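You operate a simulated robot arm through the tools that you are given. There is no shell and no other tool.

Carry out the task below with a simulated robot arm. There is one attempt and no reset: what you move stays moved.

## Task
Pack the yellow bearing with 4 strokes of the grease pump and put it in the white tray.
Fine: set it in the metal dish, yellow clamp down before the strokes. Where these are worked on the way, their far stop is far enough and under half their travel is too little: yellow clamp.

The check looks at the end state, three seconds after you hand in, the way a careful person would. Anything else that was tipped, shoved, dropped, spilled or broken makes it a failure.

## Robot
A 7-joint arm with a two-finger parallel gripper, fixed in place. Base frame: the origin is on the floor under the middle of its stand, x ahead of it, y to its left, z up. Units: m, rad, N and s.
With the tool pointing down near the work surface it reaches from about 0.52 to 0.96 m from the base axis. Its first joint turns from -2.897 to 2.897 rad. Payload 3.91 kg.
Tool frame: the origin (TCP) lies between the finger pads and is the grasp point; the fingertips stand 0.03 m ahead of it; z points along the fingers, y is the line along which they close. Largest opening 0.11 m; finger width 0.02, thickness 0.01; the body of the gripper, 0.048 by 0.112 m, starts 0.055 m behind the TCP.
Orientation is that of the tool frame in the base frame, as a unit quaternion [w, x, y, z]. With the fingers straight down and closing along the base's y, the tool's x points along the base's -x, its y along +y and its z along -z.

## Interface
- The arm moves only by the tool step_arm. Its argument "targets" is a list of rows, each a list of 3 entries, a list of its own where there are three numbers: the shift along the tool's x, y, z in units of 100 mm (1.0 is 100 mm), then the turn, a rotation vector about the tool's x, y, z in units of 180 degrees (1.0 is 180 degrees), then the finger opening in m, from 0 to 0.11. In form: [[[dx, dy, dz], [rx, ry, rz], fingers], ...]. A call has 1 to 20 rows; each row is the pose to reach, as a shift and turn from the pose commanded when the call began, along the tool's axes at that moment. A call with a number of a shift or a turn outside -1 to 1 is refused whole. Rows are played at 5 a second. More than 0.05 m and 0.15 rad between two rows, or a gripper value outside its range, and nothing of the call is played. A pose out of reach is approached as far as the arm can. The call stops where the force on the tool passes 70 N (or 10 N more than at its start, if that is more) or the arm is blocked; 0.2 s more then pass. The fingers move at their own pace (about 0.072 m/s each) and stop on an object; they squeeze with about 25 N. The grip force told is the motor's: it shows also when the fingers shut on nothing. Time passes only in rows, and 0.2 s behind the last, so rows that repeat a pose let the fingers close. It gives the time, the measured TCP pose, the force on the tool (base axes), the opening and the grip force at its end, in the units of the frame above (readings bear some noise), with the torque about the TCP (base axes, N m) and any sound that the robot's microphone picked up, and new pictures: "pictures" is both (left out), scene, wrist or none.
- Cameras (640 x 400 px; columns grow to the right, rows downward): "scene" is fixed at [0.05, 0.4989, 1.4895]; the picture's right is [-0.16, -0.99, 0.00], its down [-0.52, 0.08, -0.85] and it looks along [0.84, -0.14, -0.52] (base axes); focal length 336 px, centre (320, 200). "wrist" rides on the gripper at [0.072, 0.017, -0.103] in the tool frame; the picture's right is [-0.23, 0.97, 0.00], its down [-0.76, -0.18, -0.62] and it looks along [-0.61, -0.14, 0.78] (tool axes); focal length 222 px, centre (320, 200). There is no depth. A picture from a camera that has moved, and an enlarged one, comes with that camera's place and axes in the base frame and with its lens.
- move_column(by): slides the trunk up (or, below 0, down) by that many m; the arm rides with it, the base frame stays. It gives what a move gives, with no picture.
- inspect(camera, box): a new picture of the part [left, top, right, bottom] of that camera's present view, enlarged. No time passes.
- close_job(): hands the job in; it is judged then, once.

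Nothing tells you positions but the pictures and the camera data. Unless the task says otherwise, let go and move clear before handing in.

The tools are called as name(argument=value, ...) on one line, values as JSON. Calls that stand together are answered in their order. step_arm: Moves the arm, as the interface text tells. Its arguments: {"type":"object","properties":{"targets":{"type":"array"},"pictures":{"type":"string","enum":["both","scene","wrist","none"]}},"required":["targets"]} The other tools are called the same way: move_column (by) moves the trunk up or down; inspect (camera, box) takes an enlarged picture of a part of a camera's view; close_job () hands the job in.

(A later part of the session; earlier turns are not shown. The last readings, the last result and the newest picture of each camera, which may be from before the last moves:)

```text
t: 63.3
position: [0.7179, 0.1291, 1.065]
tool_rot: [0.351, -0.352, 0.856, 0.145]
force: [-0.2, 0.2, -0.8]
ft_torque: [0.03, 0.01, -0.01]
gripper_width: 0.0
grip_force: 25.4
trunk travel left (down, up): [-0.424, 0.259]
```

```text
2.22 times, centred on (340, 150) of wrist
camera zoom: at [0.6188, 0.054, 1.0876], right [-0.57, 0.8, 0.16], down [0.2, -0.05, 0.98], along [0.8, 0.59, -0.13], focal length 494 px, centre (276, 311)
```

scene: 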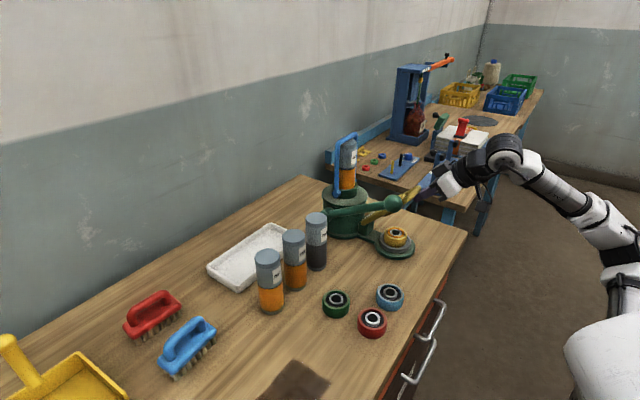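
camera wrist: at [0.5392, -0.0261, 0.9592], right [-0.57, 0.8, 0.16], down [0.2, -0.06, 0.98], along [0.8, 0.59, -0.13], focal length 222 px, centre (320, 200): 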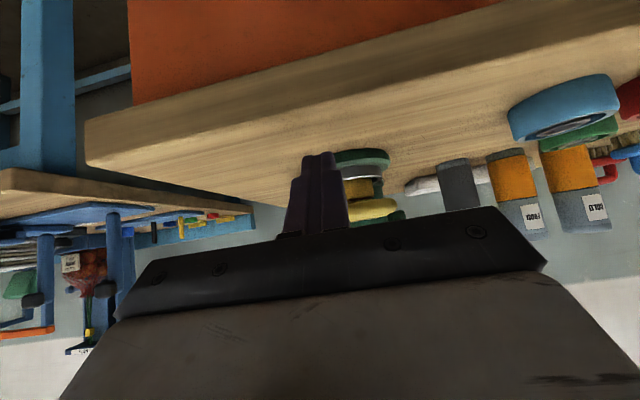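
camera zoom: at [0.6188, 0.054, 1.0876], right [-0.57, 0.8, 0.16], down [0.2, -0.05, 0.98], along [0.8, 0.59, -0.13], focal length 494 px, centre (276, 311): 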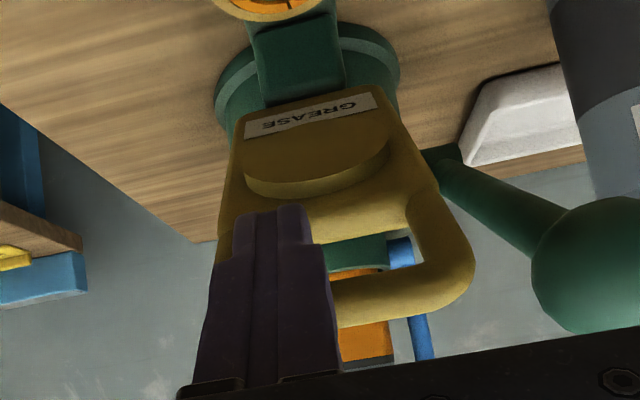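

The race now shows four orange segments of grease. Continuing the lift towards upright.

step_arm(targets=[[[-0.176, 0, -0.016], [0, 0, 0], 0.0], [[-0.331, 0, 0.004], [0, 0, 0], 0.0], [[-0.484, 0, 0.038], [0, 0, 0], 0.0], [[-0.633, 0, 0.086], [0, 0, 0], 0.0], [[-0.777, 0, 0.145], [0, 0, 0], 0.0], [[-0.916, 0, 0.217], [0, 0, 0], 0.0]], pictures="scene")

inspect(camera="scene", box=[330, 130, 450, 260])

inspect(camera="wrist", box=[240, 60, 440, 240])

```text
t: 64.7
position: [0.7764, 0.1862, 1.1164]
tool_rot: [0.351, -0.353, 0.855, 0.146]
force: [-0.7, 0.1, -0.5]
ft_torque: [0.02, -0.02, -0.01]
gripper_width: 0.0
grip_force: 25.1
trunk travel left (down, up): [-0.424, 0.259]
```

scene: 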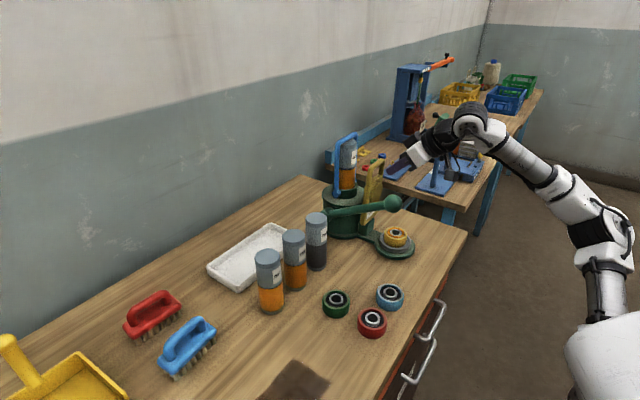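

```text
3.08 times, centred on (390, 195) of scene
camera zoom: at [0.05, 0.4989, 1.4895], right [-0.16, -0.99, 0.0], down [-0.52, 0.08, -0.85], along [0.84, -0.14, -0.52], focal length 1033 px, centre (105, 215)
```

zoom: 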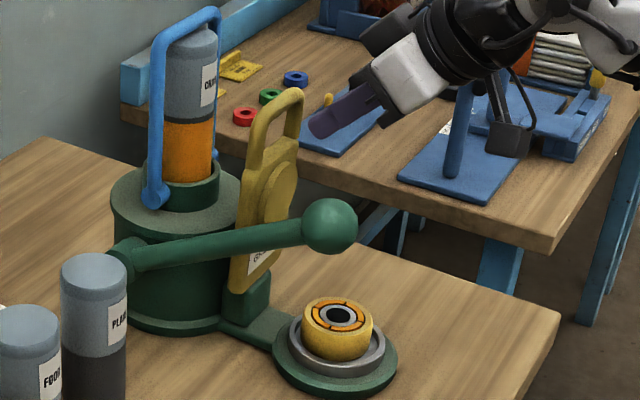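

```text
2.22 times, centred on (340, 150) of wrist
camera zoom: at [0.6768, 0.1093, 1.1393], right [-0.57, 0.8, 0.16], down [0.2, -0.06, 0.98], along [0.8, 0.59, -0.13], focal length 494 px, centre (276, 311)
```

zoom: 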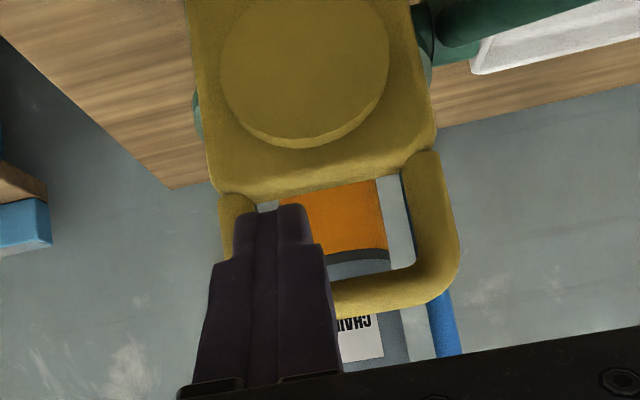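

The clamp has snapped back to its original upright position, and the greased bearing is free in the dish with four orange segments visible. Now I'll back the hand out.

step_arm(targets=[[[0, 0, -0.3], [0, 0, 0], 0.0], [[0, 0, -0.6], [0, 0, 0], 0.0], [[0, 0, -0.9], [0, 0, 0], 0.0], [[0, 0, -0.9], [0, 0, 0], 0.0]], pictures="both")

inspect(camera="scene", box=[375, 220, 420, 262])

inspect(camera="scene", box=[330, 130, 430, 260])

```text
t: 65.7
position: [0.7308, 0.1396, 1.1791]
tool_rot: [0.352, -0.352, 0.855, 0.146]
force: [-0.2, -0.7, 0.1]
ft_torque: [-0.02, -0.06, 0.02]
gripper_width: 0.0
grip_force: 25.0
trunk travel left (down, up): [-0.424, 0.259]
camera wrist: at [0.6311, 0.063, 1.2033], right [-0.57, 0.8, 0.16], down [0.2, -0.06, 0.98], along [0.8, 0.59, -0.13], focal length 222 px, centre (320, 200)
```

scene: 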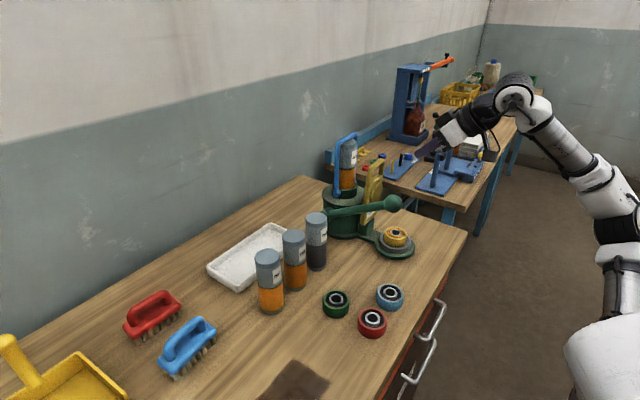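
wrist: 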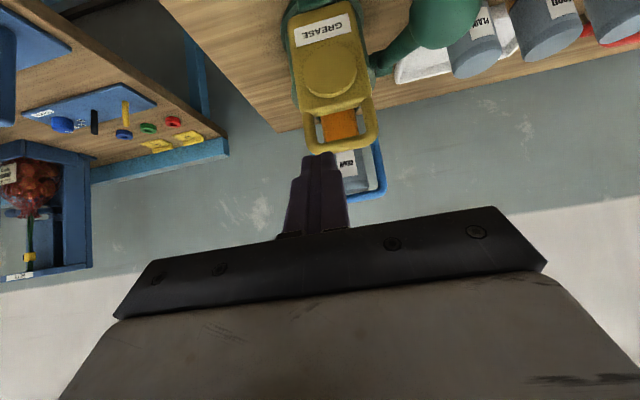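

```text
9.52 times, centred on (398, 241) of scene
camera zoom: at [0.05, 0.4989, 1.4895], right [-0.16, -0.99, 0.0], down [-0.52, 0.08, -0.85], along [0.84, -0.14, -0.52], focal length 3199 px, centre (-418, -190)
```

zoom: 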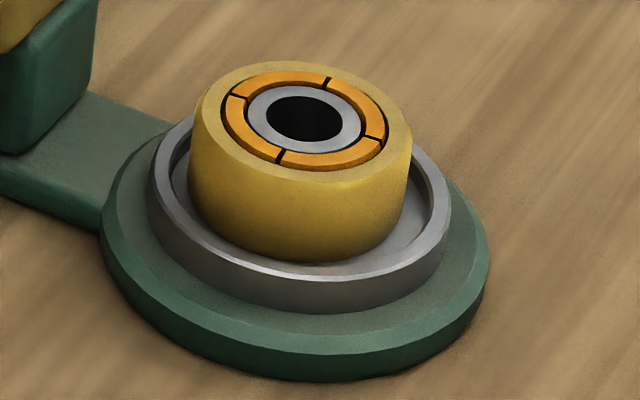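

```text
3.08 times, centred on (380, 195) of scene
camera zoom: at [0.05, 0.4989, 1.4895], right [-0.16, -0.99, 0.0], down [-0.52, 0.08, -0.85], along [0.84, -0.14, -0.52], focal length 1033 px, centre (135, 215)
```

zoom: 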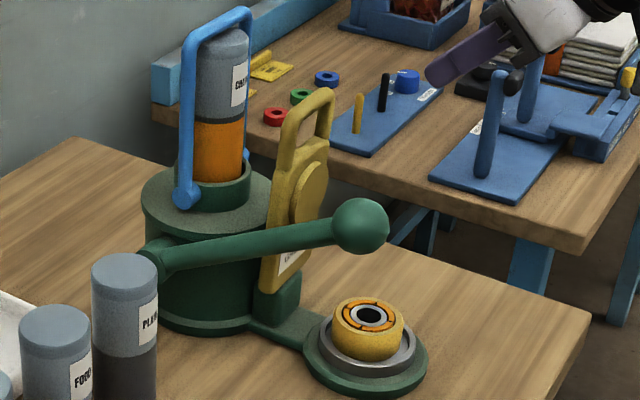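

The bearing has exactly four grease segments and hasn't shifted in the dish. Next I'll re-orient the hand to the 30° tilt, open the fingers, and approach for the pick-up along the same line I used to set it down.

step_arm(targets=[[[0.283, 0.05, -0.283], [0, 0.028, 0], 0.04], [[0.56, 0.1, 0.0], [0, 0.056, 0], 0.085], [[0.844, 0.16, 0.273], [0, 0.0833, 0], 0.085], [[0.844, 0.16, 0.273], [0, 0.0833, 0], 0.085]], pictures="none")

step_arm(targets=[[[0.12, 0, 0.316], [0, 0, 0], 0.085], [[0.236, 0, 0.631], [0, 0, 0], 0.085], [[0.236, 0, 0.631], [0, 0, 0], 0.085]], pictures="both")

```text
t: 66.7
position: [0.6878, 0.1223, 1.0972]
tool_rot: [0.235, -0.368, 0.894, 0.098]
force: [-0.3, 1.0, -0.2]
ft_torque: [0.02, 0.02, -0.03]
gripper_width: 0.0851
grip_force: 0.0
trunk travel left (down, up): [-0.424, 0.259]
```

```text
t: 67.5
position: [0.6967, 0.1313, 1.035]
tool_rot: [0.237, -0.368, 0.894, 0.099]
force: [0.0, 0.1, 0.1]
ft_torque: [-0.04, -0.01, -0.01]
gripper_width: 0.085
grip_force: 0.0
trunk travel left (down, up): [-0.424, 0.259]
camera wrist: at [0.6049, 0.0622, 1.0879], right [-0.55, 0.83, 0.11], down [0.38, 0.12, 0.92], along [0.75, 0.54, -0.38], focal length 222 px, centre (320, 200)
```

scene: 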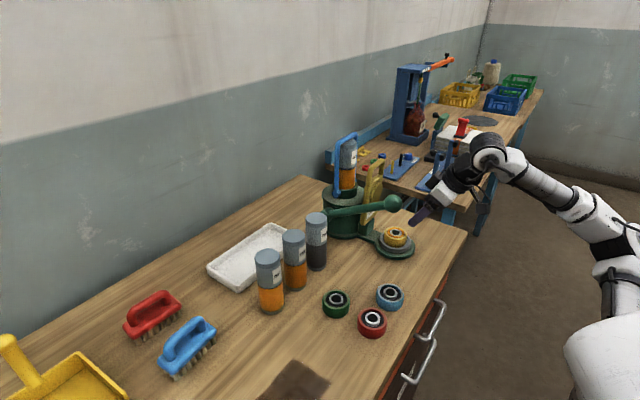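
wrist: 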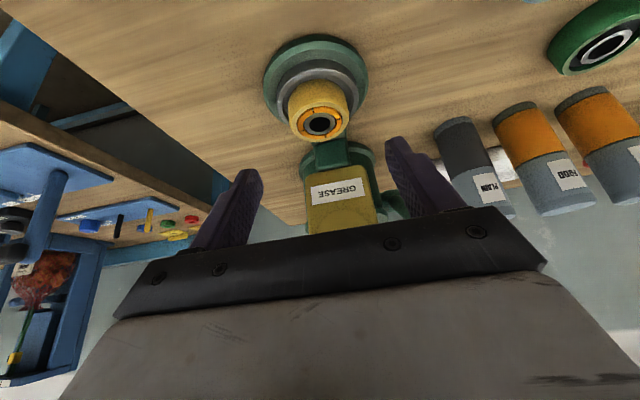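

step_arm(targets=[[[0, -0.02, 0.27], [0, 0, 0], 0.085], [[0, -0.025, 0.54], [0, 0, 0], 0.085], [[0, -0.025, 0.8], [0, 0, 0], 0.085], [[0, -0.025, 0.8], [0, 0, 0], 0.085]], pictures="both")

inspect(camera="wrist", box=[220, 60, 440, 240])

inspect(camera="scene", box=[370, 190, 450, 262])

```text
t: 68.5
position: [0.7274, 0.1593, 0.9649]
tool_rot: [0.236, -0.368, 0.894, 0.098]
force: [0.4, -0.5, 0.0]
ft_torque: [-0.01, 0.01, 0.0]
gripper_width: 0.0847
grip_force: 0.0
trunk travel left (down, up): [-0.424, 0.259]
camera wrist: at [0.635, 0.09, 1.0187], right [-0.55, 0.83, 0.11], down [0.38, 0.12, 0.92], along [0.75, 0.55, -0.38], focal length 222 px, centre (320, 200)
```

scene: 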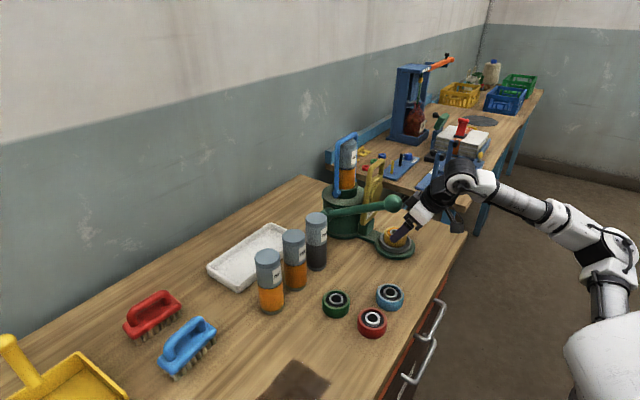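
wrist: 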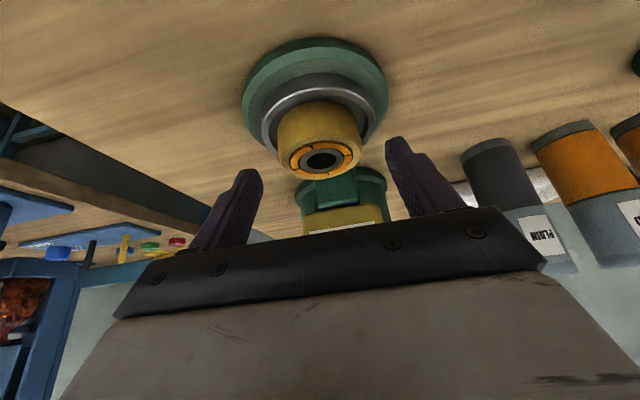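

```text
2.22 times, centred on (330, 150) of wrist
camera zoom: at [0.635, 0.09, 1.0187], right [-0.55, 0.83, 0.11], down [0.38, 0.12, 0.92], along [0.75, 0.55, -0.38], focal length 494 px, centre (298, 311)
```

zoom: 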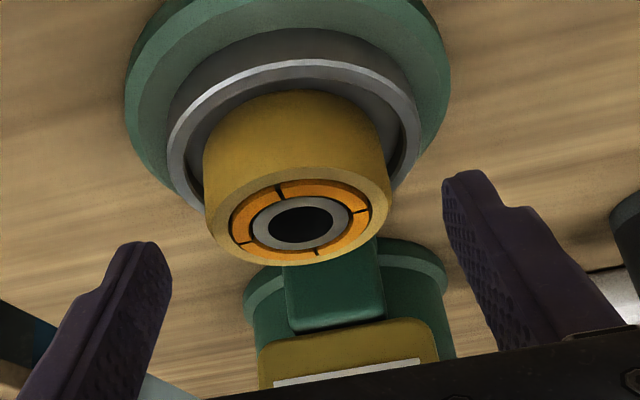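

```text
5.56 times, centred on (410, 226) of scene
camera zoom: at [0.05, 0.4989, 1.4895], right [-0.16, -0.99, 0.0], down [-0.52, 0.08, -0.85], along [0.84, -0.14, -0.52], focal length 1866 px, centre (-180, 56)
```

zoom: 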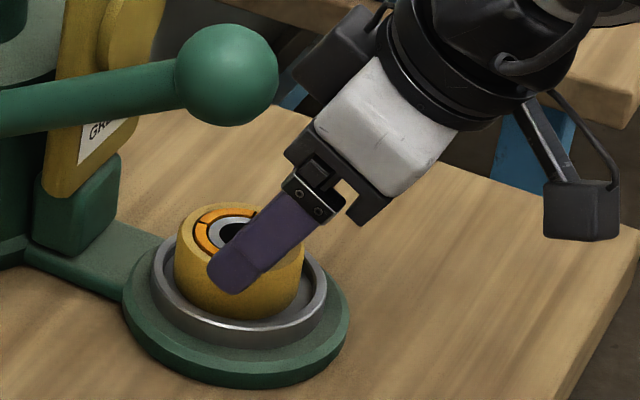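

Well aligned. Moving the last 20 mm in and closing on the bearing.

step_arm(targets=[[[0.005, 0, 0.1], [0, 0, 0], 0.085], [[0.01, 0, 0.2], [0, 0, 0], 0.085], [[0.01, 0, 0.2], [0, 0, 0], 0.085]], pictures="none")

step_arm(targets=[[[0, 0, 0], [0, 0, 0], 0.07], [[0, 0, 0], [0, 0, 0], 0.055], [[0, 0, 0], [0, 0, 0], 0.04], [[0, 0, 0], [0, 0, 0], 0.04], [[0, 0, 0], [0, 0, 0], 0.04]], pictures="both")

inspect(camera="wrist", box=[220, 60, 440, 240])

inspect(camera="scene", box=[370, 190, 450, 262])

```text
t: 69.3
position: [0.7343, 0.1671, 0.9454]
tool_rot: [0.236, -0.368, 0.894, 0.098]
force: [0.1, -0.4, 0.2]
ft_torque: [-0.01, -0.01, 0.04]
gripper_width: 0.0849
grip_force: 0.0
trunk travel left (down, up): [-0.424, 0.259]
```

```text
t: 70.5
position: [0.7344, 0.1659, 0.9462]
tool_rot: [0.237, -0.368, 0.894, 0.099]
force: [-0.5, 0.6, 0.7]
ft_torque: [0.0, -0.04, 0.07]
gripper_width: 0.0612
grip_force: 25.4
trunk travel left (down, up): [-0.424, 0.259]
camera wrist: at [0.6422, 0.0967, 1.0006], right [-0.55, 0.83, 0.11], down [0.38, 0.12, 0.92], along [0.75, 0.54, -0.38], focal length 222 px, centre (320, 200)
```

scene: 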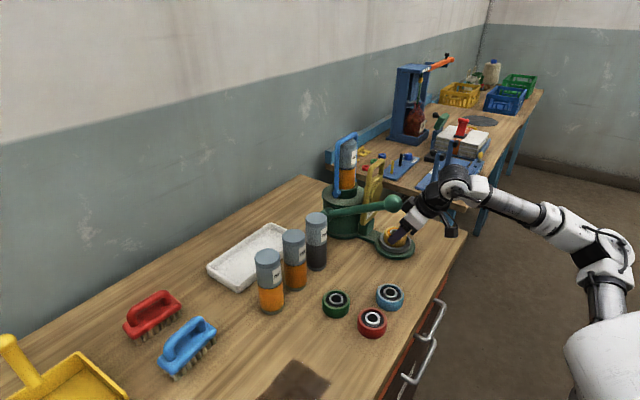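
wrist: 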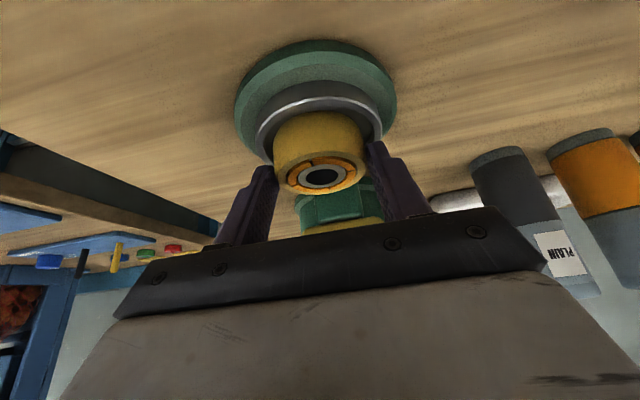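

```text
2.22 times, centred on (330, 150) of wrist
camera zoom: at [0.6422, 0.0967, 1.0006], right [-0.55, 0.83, 0.11], down [0.38, 0.12, 0.92], along [0.75, 0.54, -0.38], focal length 494 px, centre (298, 311)
```

zoom: 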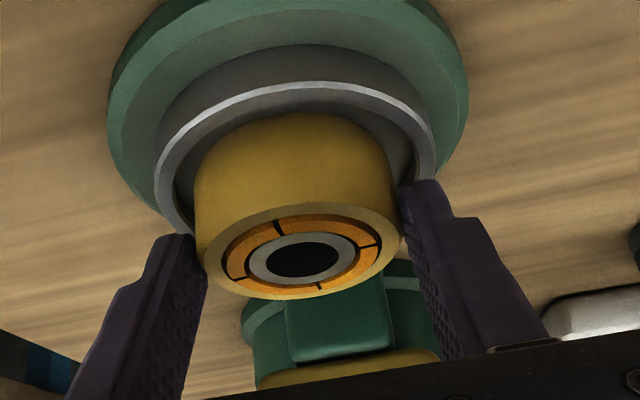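

```text
5.56 times, centred on (410, 226) of scene
camera zoom: at [0.05, 0.4989, 1.4895], right [-0.16, -0.99, 0.0], down [-0.52, 0.08, -0.85], along [0.84, -0.14, -0.52], focal length 1866 px, centre (-180, 56)
```

zoom: 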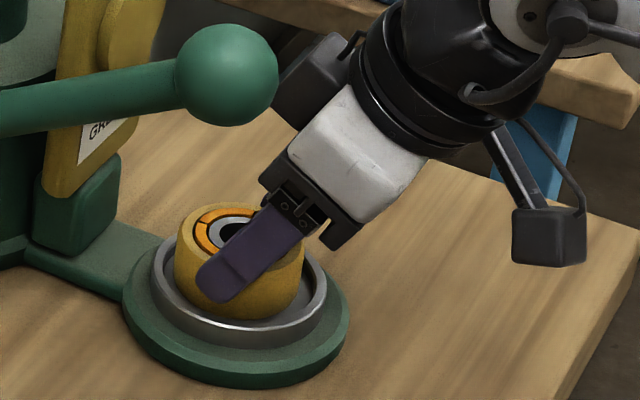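

Gripped again at 61 mm with 25 N. Lifting clear of the rim, then backing straight out towards the table's front.

step_arm(targets=[[[-0.067, 0, -0.117], [0, 0, 0], 0.04], [[-0.133, 0, -0.235], [0, 0, 0], 0.04], [[0.154, 0, -0.398], [0, 0, 0], 0.04], [[0.449, 0, -0.566], [0, 0, 0], 0.04], [[0.721, 0, -0.755], [0, 0, 0], 0.04], [[0.721, 0, -0.755], [0, 0, 0], 0.04]], pictures="both")

inspect(camera="scene", box=[370, 190, 480, 270])

```text
t: 71.9
position: [0.6609, 0.0943, 0.9763]
tool_rot: [0.237, -0.368, 0.894, 0.1]
force: [-0.8, 0.5, -3.5]
ft_torque: [0.0, 0.03, 0.0]
gripper_width: 0.0611
grip_force: 24.4
trunk travel left (down, up): [-0.424, 0.259]
camera wrist: at [0.5696, 0.0251, 1.0305], right [-0.55, 0.83, 0.11], down [0.38, 0.12, 0.92], along [0.75, 0.54, -0.38], focal length 222 px, centre (320, 200)
```

scene: 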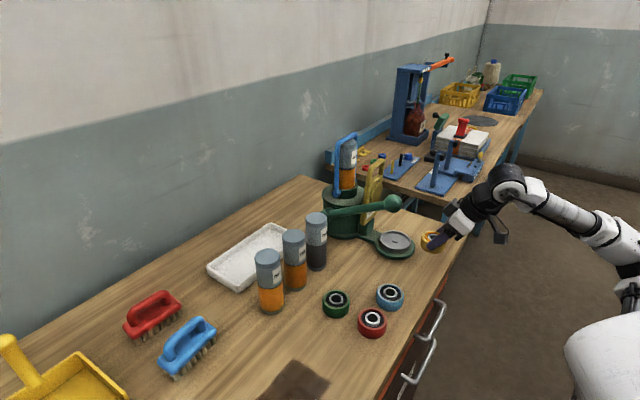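
wrist: 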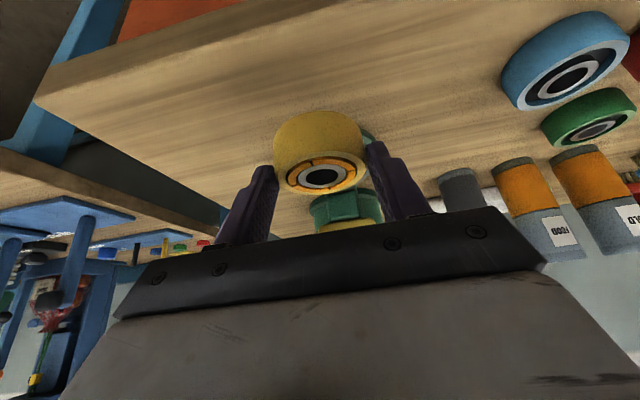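

```text
5.00 times, centred on (425, 230) of scene
camera zoom: at [0.05, 0.4989, 1.4895], right [-0.16, -0.99, 0.0], down [-0.52, 0.08, -0.85], along [0.84, -0.14, -0.52], focal length 1679 px, centre (-205, 50)
```

zoom: 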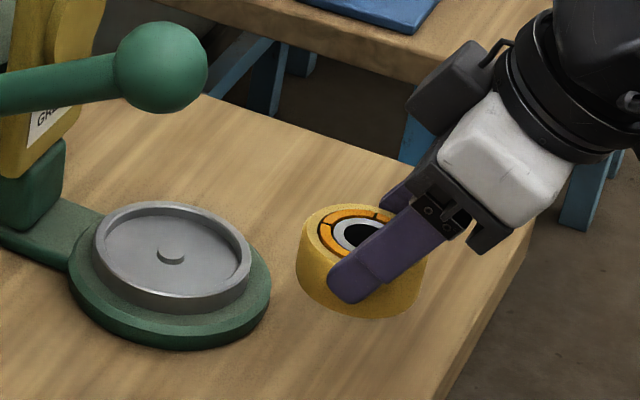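

The bearing is out of the dish with no disturbance. Now I'll raise the trunk so the whole arm clears the cartridges, and check the tray geometry.

move_column(by=0.2)

inspect(camera="scene", box=[195, 205, 345, 310])

```text
t: 74.1
position: [0.6614, 0.0944, 1.1749]
tool_rot: [0.236, -0.368, 0.894, 0.098]
force: [0.8, -0.1, -4.2]
ft_torque: [-0.04, 0.04, 0.0]
gripper_width: 0.0613
grip_force: 24.8
trunk travel left (down, up): [-0.624, 0.059]
```

```text
3.81 times, centred on (270, 258) of scene
camera zoom: at [0.05, 0.4989, 1.4895], right [-0.16, -0.99, 0.0], down [-0.52, 0.08, -0.85], along [0.84, -0.14, -0.52], focal length 1280 px, centre (510, -19)
```

zoom: 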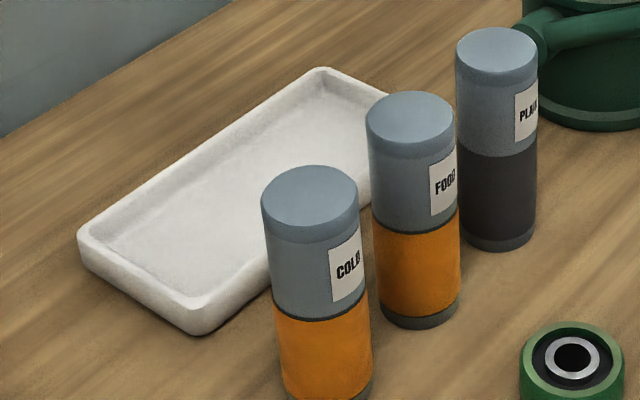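

The tray spans roughly e 0.876–0.985 and p -0.26 to -0.03, with the three cartridges standing in front of it. A yaw of about 10° with the same 30° tilt keeps the wrist camera and hand clear of the cartridges and the fingers clear of the tray walls. Swinging the bearing over the bench at a high level now.

step_arm(targets=[[[0.012, 0.184, -0.007], [0.0194, 0, 0.0337], 0.04], [[0.024, 0.368, -0.014], [0.0389, 0, 0.0674], 0.04], [[0.037, 0.551, -0.021], [0.0583, 0, 0.101], 0.04], [[0.049, 0.735, -0.028], [0.0778, 0, 0.1347], 0.04], [[0.061, 0.919, -0.035], [0.0972, 0, 0.1684], 0.04], [[0.061, 0.919, -0.035], [0.0972, 0, 0.1684], 0.04]], pictures="both")

```text
t: 75.5
position: [0.5914, 0.1545, 1.1776]
tool_rot: [0.255, -0.082, 0.963, 0.021]
force: [-1.0, 0.7, -3.4]
ft_torque: [0.0, 0.07, 0.0]
gripper_width: 0.0613
grip_force: 24.9
trunk travel left (down, up): [-0.624, 0.059]
camera wrist: at [0.4773, 0.1512, 1.2316], right [0.03, 0.99, 0.11], down [0.38, -0.11, 0.92], along [0.93, 0.01, -0.38], focal length 222 px, centre (320, 200)
```

scene: 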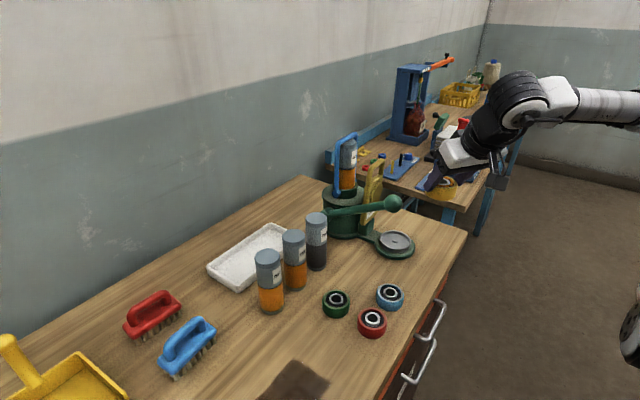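
wrist: 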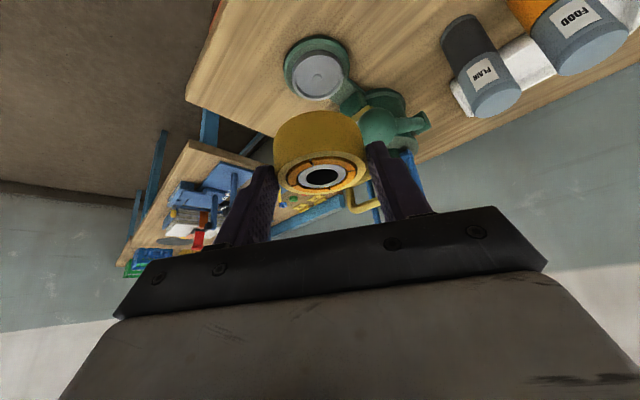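

step_arm(targets=[[[-0.015, 0.245, 0.009], [0, 0, 0], 0.04], [[-0.031, 0.491, 0.018], [0, 0, 0], 0.04], [[-0.046, 0.736, 0.027], [0, 0, 0], 0.04], [[-0.062, 0.982, 0.036], [0, 0, 0], 0.04], [[-0.062, 0.982, 0.036], [0, 0, 0], 0.04]], pictures="none")

step_arm(targets=[[[-0.015, 0.245, 0.009], [0, 0, 0], 0.04], [[-0.031, 0.491, 0.018], [0, 0, 0], 0.04], [[-0.046, 0.736, 0.027], [0, 0, 0], 0.04], [[-0.062, 0.982, 0.036], [0, 0, 0], 0.04], [[-0.062, 0.982, 0.036], [0, 0, 0], 0.04]], pictures="both")

```text
t: 76.7
position: [0.5817, 0.2541, 1.1788]
tool_rot: [0.255, -0.082, 0.963, 0.021]
force: [0.3, 0.2, -2.4]
ft_torque: [-0.01, 0.07, -0.01]
gripper_width: 0.0611
grip_force: 24.4
trunk travel left (down, up): [-0.624, 0.059]
```

```text
t: 77.9
position: [0.5702, 0.3535, 1.1749]
tool_rot: [0.255, -0.082, 0.963, 0.021]
force: [-0.1, 0.4, -3.0]
ft_torque: [-0.01, 0.04, -0.01]
gripper_width: 0.0611
grip_force: 25.1
trunk travel left (down, up): [-0.624, 0.059]
camera wrist: at [0.4564, 0.3493, 1.2302], right [0.03, 0.99, 0.11], down [0.38, -0.11, 0.92], along [0.93, 0.02, -0.38], focal length 222 px, centre (320, 200)
```

scene: 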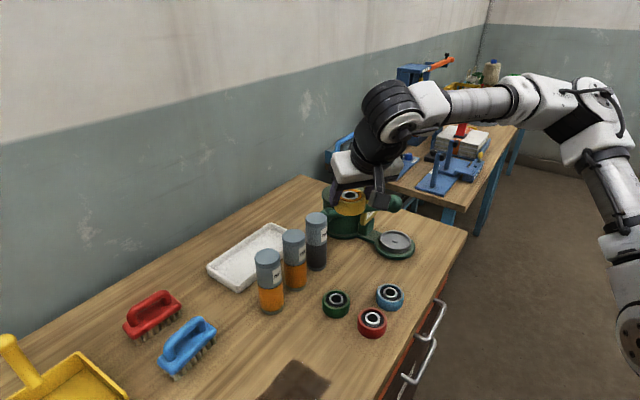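
wrist: 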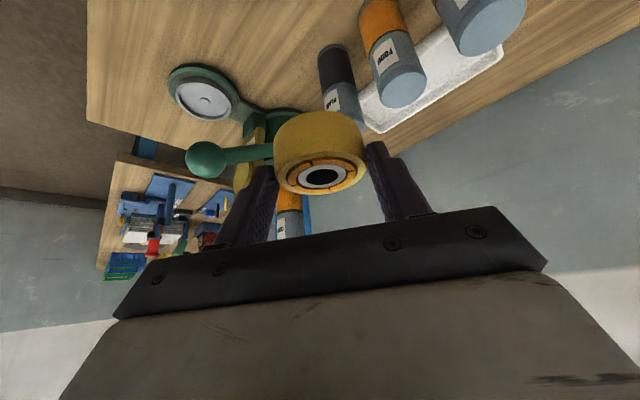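

step_arm(targets=[[[-0.161, 0.289, 0.093], [0, 0, 0], 0.04], [[-0.323, 0.577, 0.186], [0, 0, 0], 0.04], [[-0.484, 0.866, 0.279], [0, 0, 0], 0.04], [[-0.484, 0.866, 0.279], [0, 0, 0], 0.04]], pictures="none")

step_arm(targets=[[[-0.229, 0.156, 0.132], [0, 0, 0], 0.04], [[-0.458, 0.313, 0.265], [0, 0, 0], 0.04], [[-0.687, 0.469, 0.397], [0, 0, 0], 0.04], [[-0.687, 0.469, 0.397], [0, 0, 0], 0.04]], pictures="both")

```text
t: 78.9
position: [0.6145, 0.4464, 1.178]
tool_rot: [0.256, -0.082, 0.963, 0.021]
force: [-0.5, -0.3, -4.0]
ft_torque: [-0.03, 0.04, -0.01]
gripper_width: 0.0611
grip_force: 24.7
trunk travel left (down, up): [-0.624, 0.059]
```

```text
t: 79.9
position: [0.6808, 0.5051, 1.174]
tool_rot: [0.255, -0.083, 0.963, 0.02]
force: [0.1, 0.5, -3.7]
ft_torque: [-0.02, 0.02, -0.04]
gripper_width: 0.061
grip_force: 24.7
trunk travel left (down, up): [-0.624, 0.059]
camera wrist: at [0.5669, 0.5008, 1.2286], right [0.03, 0.99, 0.11], down [0.38, -0.11, 0.92], along [0.93, 0.02, -0.38], focal length 222 px, centre (320, 200)
```

scene: 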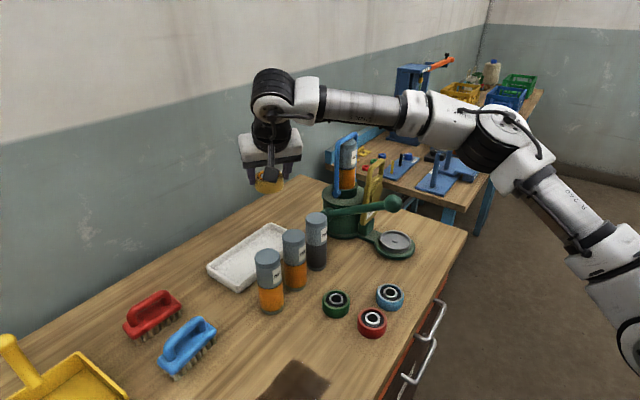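
wrist: 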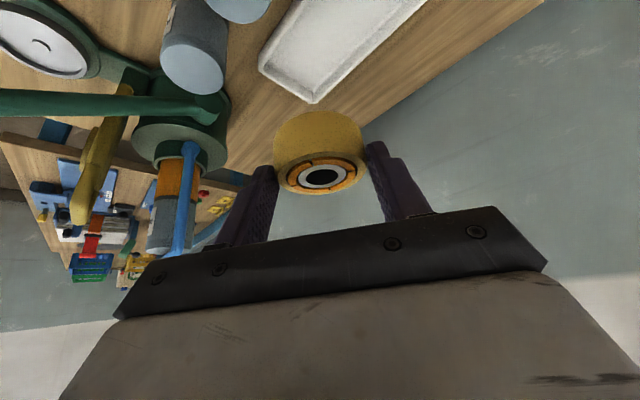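

The arm is comfortably above everything. Moving the final stretch to above the tray.

step_arm(targets=[[[-0.25, 0.046, 0.146], [0, 0, 0], 0.04], [[-0.5, 0.092, 0.293], [0, 0, 0], 0.04], [[-0.745, 0.15, 0.432], [0, 0, 0], 0.04], [[-0.745, 0.15, 0.432], [0, 0, 0], 0.04]], pictures="both")

inspect(camera="scene", box=[190, 60, 380, 310])

inspect(camera="wrist", box=[150, 0, 470, 200])

```text
t: 80.9
position: [0.7641, 0.5348, 1.1768]
tool_rot: [0.256, -0.083, 0.963, 0.021]
force: [0.7, 0.5, -2.4]
ft_torque: [-0.02, 0.07, 0.0]
gripper_width: 0.0614
grip_force: 24.6
trunk travel left (down, up): [-0.624, 0.059]
camera wrist: at [0.6496, 0.5308, 1.2306], right [0.03, 0.99, 0.11], down [0.38, -0.11, 0.92], along [0.93, 0.02, -0.38], focal length 222 px, centre (320, 200)
```

scene: 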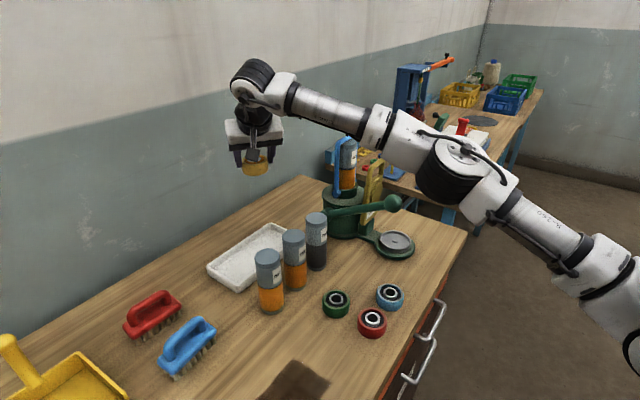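
wrist: 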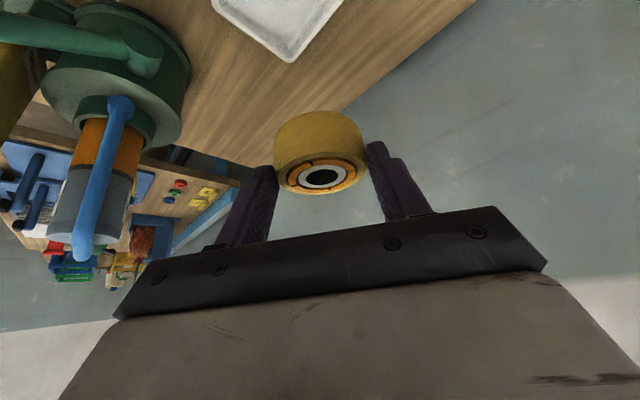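

```text
1.60 times, centred on (285, 185) of scene
camera zoom: at [0.05, 0.4989, 1.4895], right [-0.16, -0.99, 0.0], down [-0.52, 0.08, -0.85], along [0.84, -0.14, -0.52], focal length 537 px, centre (376, 224)
```

zoom: 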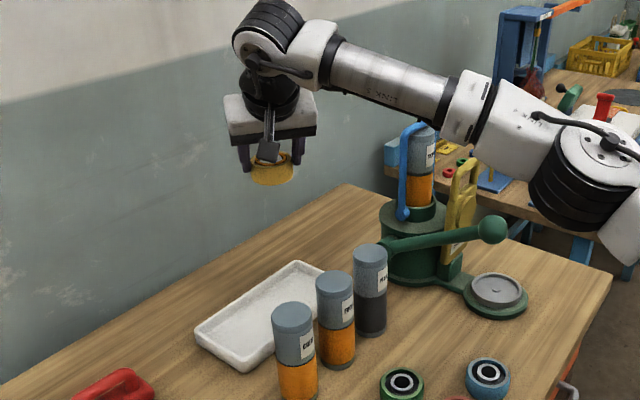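

```text
2.00 times, centred on (310, 100) of wrist
camera zoom: at [0.6496, 0.5308, 1.2306], right [0.03, 0.99, 0.11], down [0.38, -0.11, 0.92], along [0.93, 0.02, -0.38], focal length 444 px, centre (340, 400)
```

zoom: 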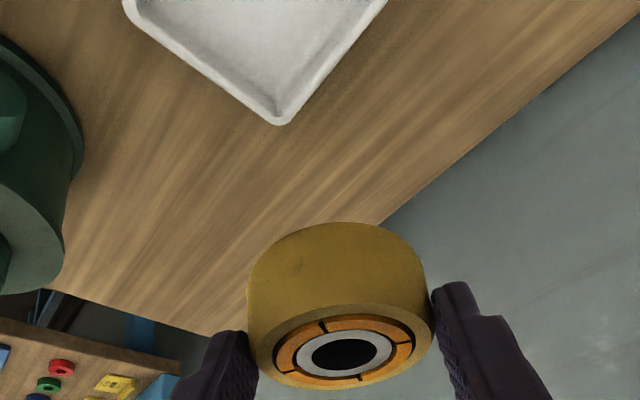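

The bearing is over the tray (the tray's back corner agrees in both views). I'll raise the trunk a little more to keep the elbow and forearm high, then lower with the arm in stages.

move_column(by=0.055)

step_arm(targets=[[[0.14, 0, 0.24], [0, 0, 0], 0.04], [[0.28, 0, 0.48], [0, 0, 0], 0.04], [[0.42, 0, 0.72], [0, 0, 0], 0.04], [[0.56, 0, 0.97], [0, 0, 0], 0.04], [[0.56, 0, 0.97], [0, 0, 0], 0.04]], pictures="both")

inspect(camera="scene", box=[190, 90, 420, 310])

```text
t: 81.9
position: [0.764, 0.5342, 1.2313]
tool_rot: [0.255, -0.083, 0.963, 0.021]
force: [0.5, -0.3, -3.4]
ft_torque: [-0.03, 0.02, -0.02]
gripper_width: 0.0615
grip_force: 24.9
trunk travel left (down, up): [-0.679, 0.004]
```

```text
t: 83.1
position: [0.7618, 0.5328, 1.1165]
tool_rot: [0.255, -0.083, 0.963, 0.021]
force: [-0.6, 0.7, -3.3]
ft_torque: [-0.05, 0.04, 0.0]
gripper_width: 0.0614
grip_force: 25.1
trunk travel left (down, up): [-0.679, 0.004]
camera wrist: at [0.6473, 0.529, 1.1716], right [0.03, 0.99, 0.11], down [0.38, -0.11, 0.92], along [0.93, 0.02, -0.38], focal length 222 px, centre (320, 200)
```

scene: 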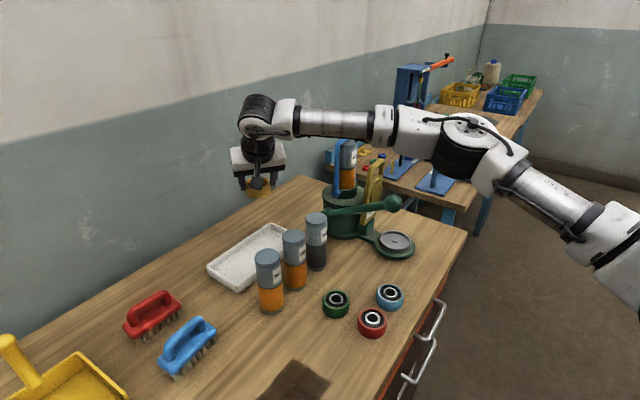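
wrist: 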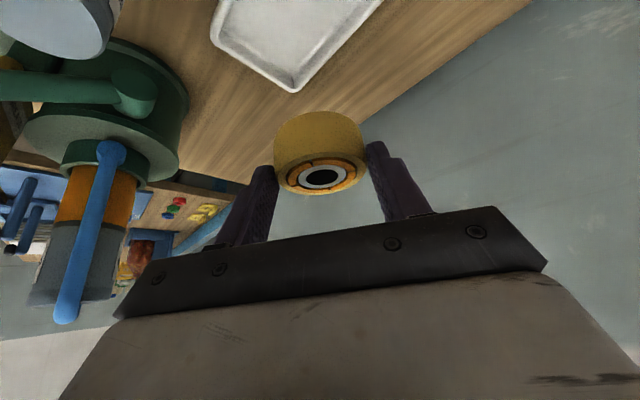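

```text
1.82 times, centred on (305, 200) of scene
camera zoom: at [0.05, 0.4989, 1.4895], right [-0.16, -0.99, 0.0], down [-0.52, 0.08, -0.85], along [0.84, -0.14, -0.52], focal length 611 px, centre (347, 200)
```

zoom: 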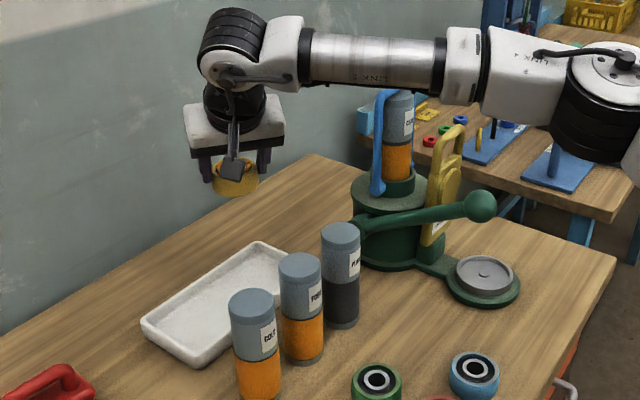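

step_arm(targets=[[[0.116, 0.007, 0.222], [0, 0, 0], 0.04], [[0.232, 0.014, 0.443], [0, 0, 0], 0.04], [[0.349, 0.021, 0.665], [0, 0, 0], 0.04], [[0.465, 0.028, 0.886], [0, 0, 0], 0.04], [[0.465, 0.028, 0.886], [0, 0, 0], 0.04]], pictures="both")

inspect(camera="scene", box=[190, 120, 420, 310])

inspect(camera="wrist", box=[150, 0, 470, 200])

```text
t: 84.3
position: [0.7649, 0.5367, 1.0186]
tool_rot: [0.254, -0.083, 0.963, 0.021]
force: [-0.1, 1.1, -2.7]
ft_torque: [-0.01, 0.09, -0.02]
gripper_width: 0.0614
grip_force: 25.2
trunk travel left (down, up): [-0.679, 0.004]
camera wrist: at [0.6508, 0.5323, 1.0726], right [0.03, 0.99, 0.11], down [0.38, -0.11, 0.92], along [0.93, 0.02, -0.38], focal length 222 px, centre (320, 200)
```

scene: 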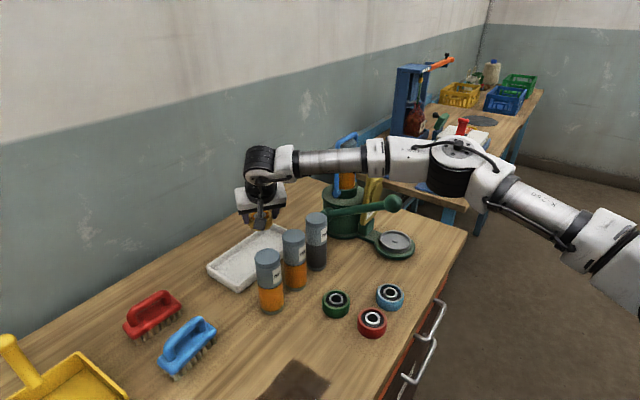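
wrist: 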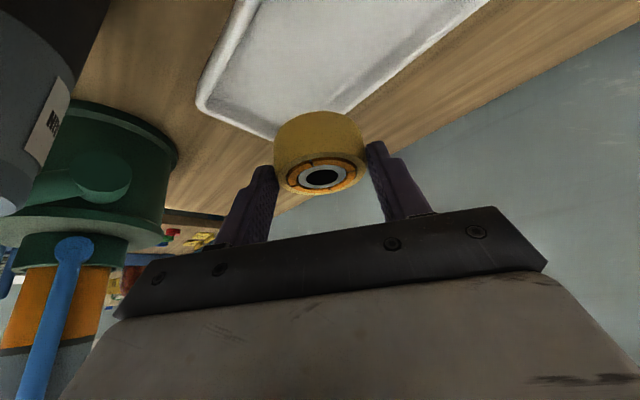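

```text
2.11 times, centred on (305, 215) of scene
camera zoom: at [0.05, 0.4989, 1.4895], right [-0.16, -0.99, 0.0], down [-0.52, 0.08, -0.85], along [0.84, -0.14, -0.52], focal length 707 px, centre (352, 168)
```

zoom: 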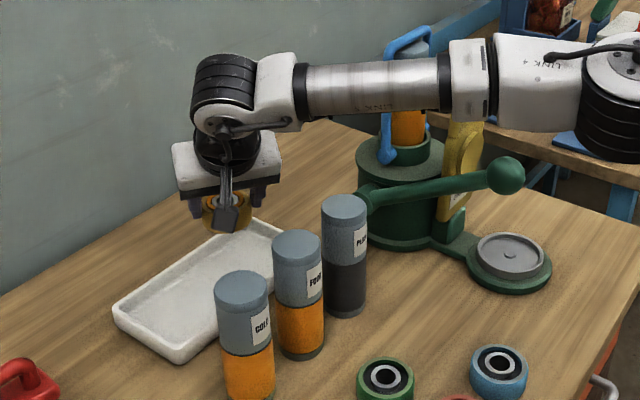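

```text
2.00 times, centred on (310, 100) of wrist
camera zoom: at [0.6508, 0.5323, 1.0726], right [0.03, 0.99, 0.11], down [0.38, -0.11, 0.92], along [0.93, 0.02, -0.38], focal length 444 px, centre (340, 400)
```

zoom: 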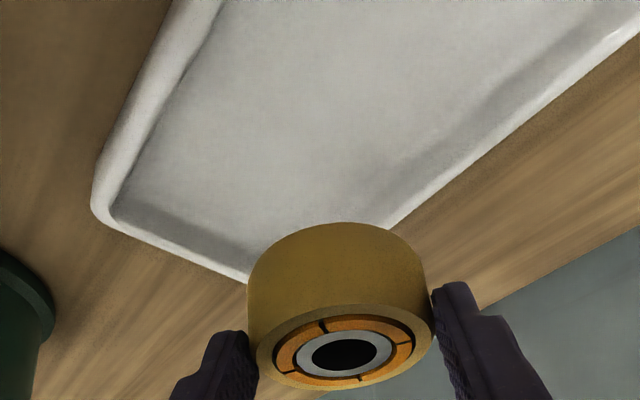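

Good clearance everywhere, and the bearing is centred over the tray's width. Lowering further in small stages.

step_arm(targets=[[[0.125, 0, 0.217], [0, 0, 0], 0.04], [[0.25, 0, 0.433], [0, 0, 0], 0.04], [[0.25, 0, 0.433], [0, 0, 0], 0.04]], pictures="both")

inspect(camera="scene", box=[200, 140, 370, 300])

inspect(camera="wrist", box=[150, 0, 470, 200])

```text
t: 85.1
position: [0.7649, 0.5358, 0.9695]
tool_rot: [0.255, -0.082, 0.963, 0.022]
force: [-0.2, -0.4, -2.9]
ft_torque: [0.0, 0.08, -0.01]
gripper_width: 0.0613
grip_force: 25.2
trunk travel left (down, up): [-0.679, 0.004]
camera wrist: at [0.6506, 0.5342, 1.0236], right [0.03, 0.99, 0.11], down [0.38, -0.11, 0.92], along [0.93, 0.02, -0.38], focal length 222 px, centre (320, 200)
```

scene: 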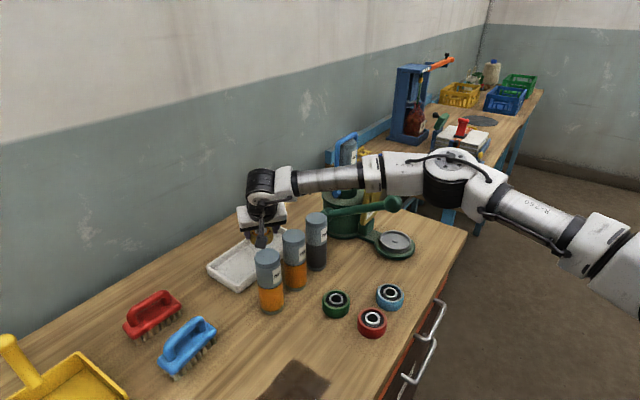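
wrist: 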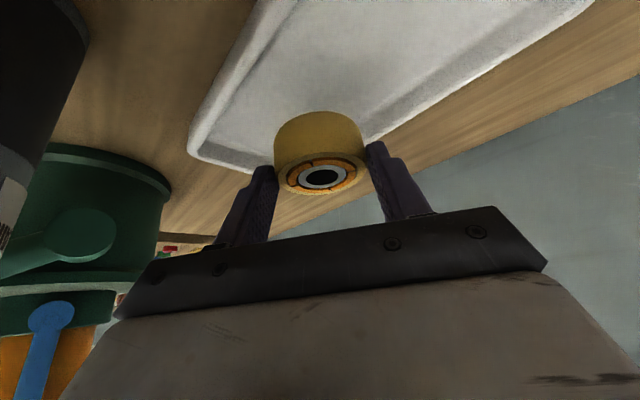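

```text
2.50 times, centred on (285, 220) of scene
camera zoom: at [0.05, 0.4989, 1.4895], right [-0.16, -0.99, 0.0], down [-0.52, 0.08, -0.85], along [0.84, -0.14, -0.52], focal length 840 px, centre (408, 150)
```

zoom: 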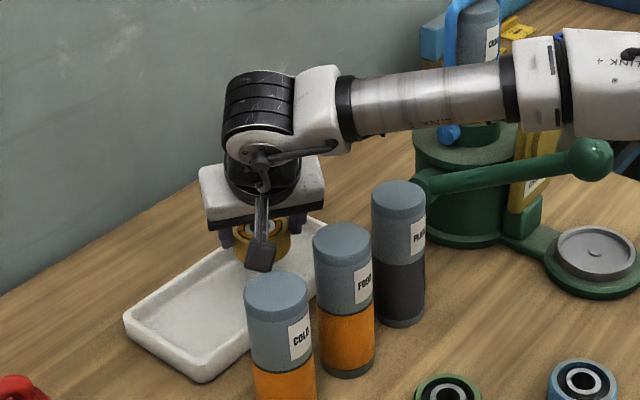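

```text
2.00 times, centred on (310, 100) of wrist
camera zoom: at [0.6506, 0.5342, 1.0236], right [0.03, 0.99, 0.11], down [0.38, -0.11, 0.92], along [0.93, 0.02, -0.38], focal length 444 px, centre (340, 400)
```

zoom: 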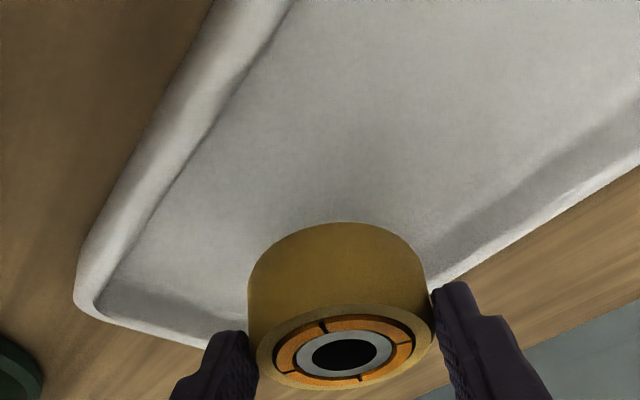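

step_arm(targets=[[[0.07, 0, 0.121], [0, 0, 0], 0.04], [[0.14, 0, 0.242], [0, 0, 0], 0.04], [[0.14, 0, 0.242], [0, 0, 0], 0.04]], pictures="both")

inspect(camera="scene", box=[200, 140, 370, 300])

inspect(camera="wrist", box=[150, 0, 470, 200])

```text
t: 85.9
position: [0.7647, 0.5375, 0.9408]
tool_rot: [0.256, -0.083, 0.963, 0.021]
force: [0.6, -0.7, -2.9]
ft_torque: [0.0, 0.04, 0.0]
gripper_width: 0.0612
grip_force: 24.9
trunk travel left (down, up): [-0.679, 0.004]
camera wrist: at [0.6503, 0.5334, 0.996], right [0.03, 0.99, 0.11], down [0.38, -0.11, 0.92], along [0.93, 0.02, -0.38], focal length 222 px, centre (320, 200)
```

scene: 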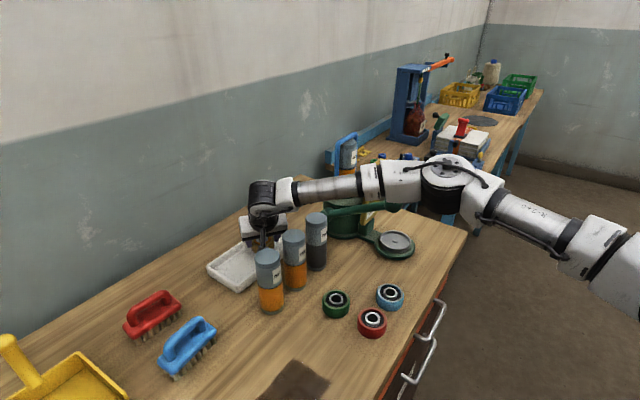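
wrist: 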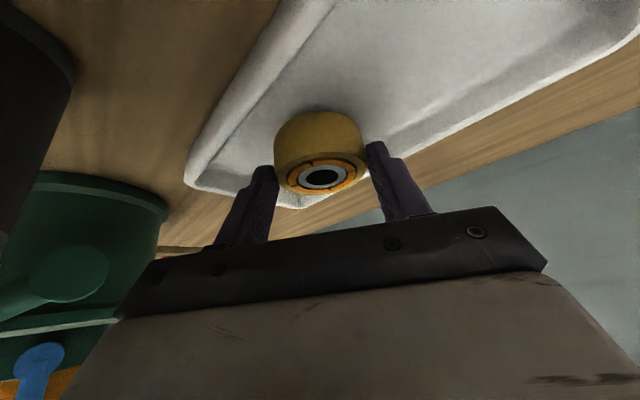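

```text
2.50 times, centred on (285, 220) of scene
camera zoom: at [0.05, 0.4989, 1.4895], right [-0.16, -0.99, 0.0], down [-0.52, 0.08, -0.85], along [0.84, -0.14, -0.52], focal length 840 px, centre (408, 150)
```

zoom: 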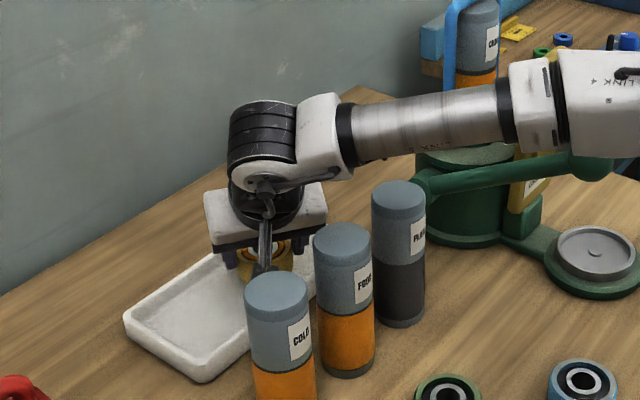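

```text
2.00 times, centred on (310, 100) of wrist
camera zoom: at [0.6503, 0.5334, 0.996], right [0.03, 0.99, 0.11], down [0.38, -0.11, 0.92], along [0.93, 0.02, -0.38], focal length 444 px, centre (340, 400)
```

zoom: 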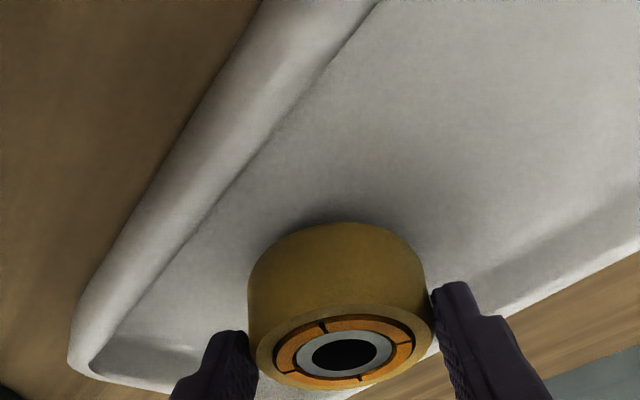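

step_arm(targets=[[[0.02, 0, 0.035], [0, 0, 0], 0.04], [[0.02, 0, 0.035], [0, 0, 0], 0.04]], pictures="none")

step_arm(targets=[[[0.01, 0, 0.017], [0, 0, 0], 0.04], [[0.01, 0, 0.017], [0, 0, 0], 0.04]], pictures="none")

inspect(camera="wrist", box=[200, 50, 460, 210])

```text
t: 86.5
position: [0.7657, 0.5375, 0.9378]
tool_rot: [0.256, -0.082, 0.963, 0.021]
force: [-0.2, 0.1, -3.6]
ft_torque: [0.0, 0.06, 0.03]
gripper_width: 0.0612
grip_force: 24.9
trunk travel left (down, up): [-0.679, 0.004]
```

```text
t: 87.1
position: [0.7649, 0.5371, 0.935]
tool_rot: [0.254, -0.084, 0.963, 0.021]
force: [0.0, 0.2, -3.4]
ft_torque: [-0.02, 0.06, 0.01]
gripper_width: 0.0615
grip_force: 24.9
trunk travel left (down, up): [-0.679, 0.004]
```

```text
2.46 times, centred on (330, 130) of wrist
camera zoom: at [0.6508, 0.5339, 0.9894], right [0.03, 0.99, 0.11], down [0.38, -0.11, 0.92], along [0.93, 0.02, -0.38], focal length 547 px, centre (295, 372)
```

zoom: 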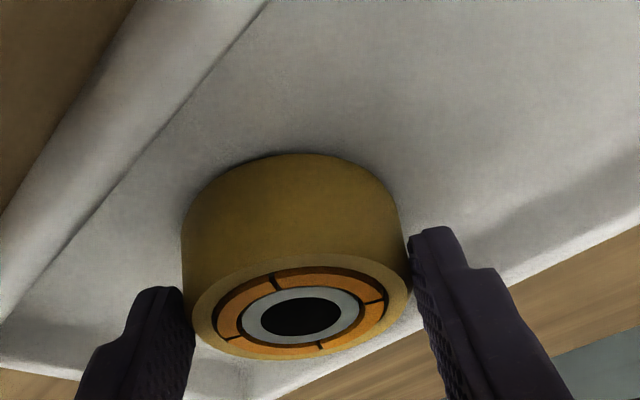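

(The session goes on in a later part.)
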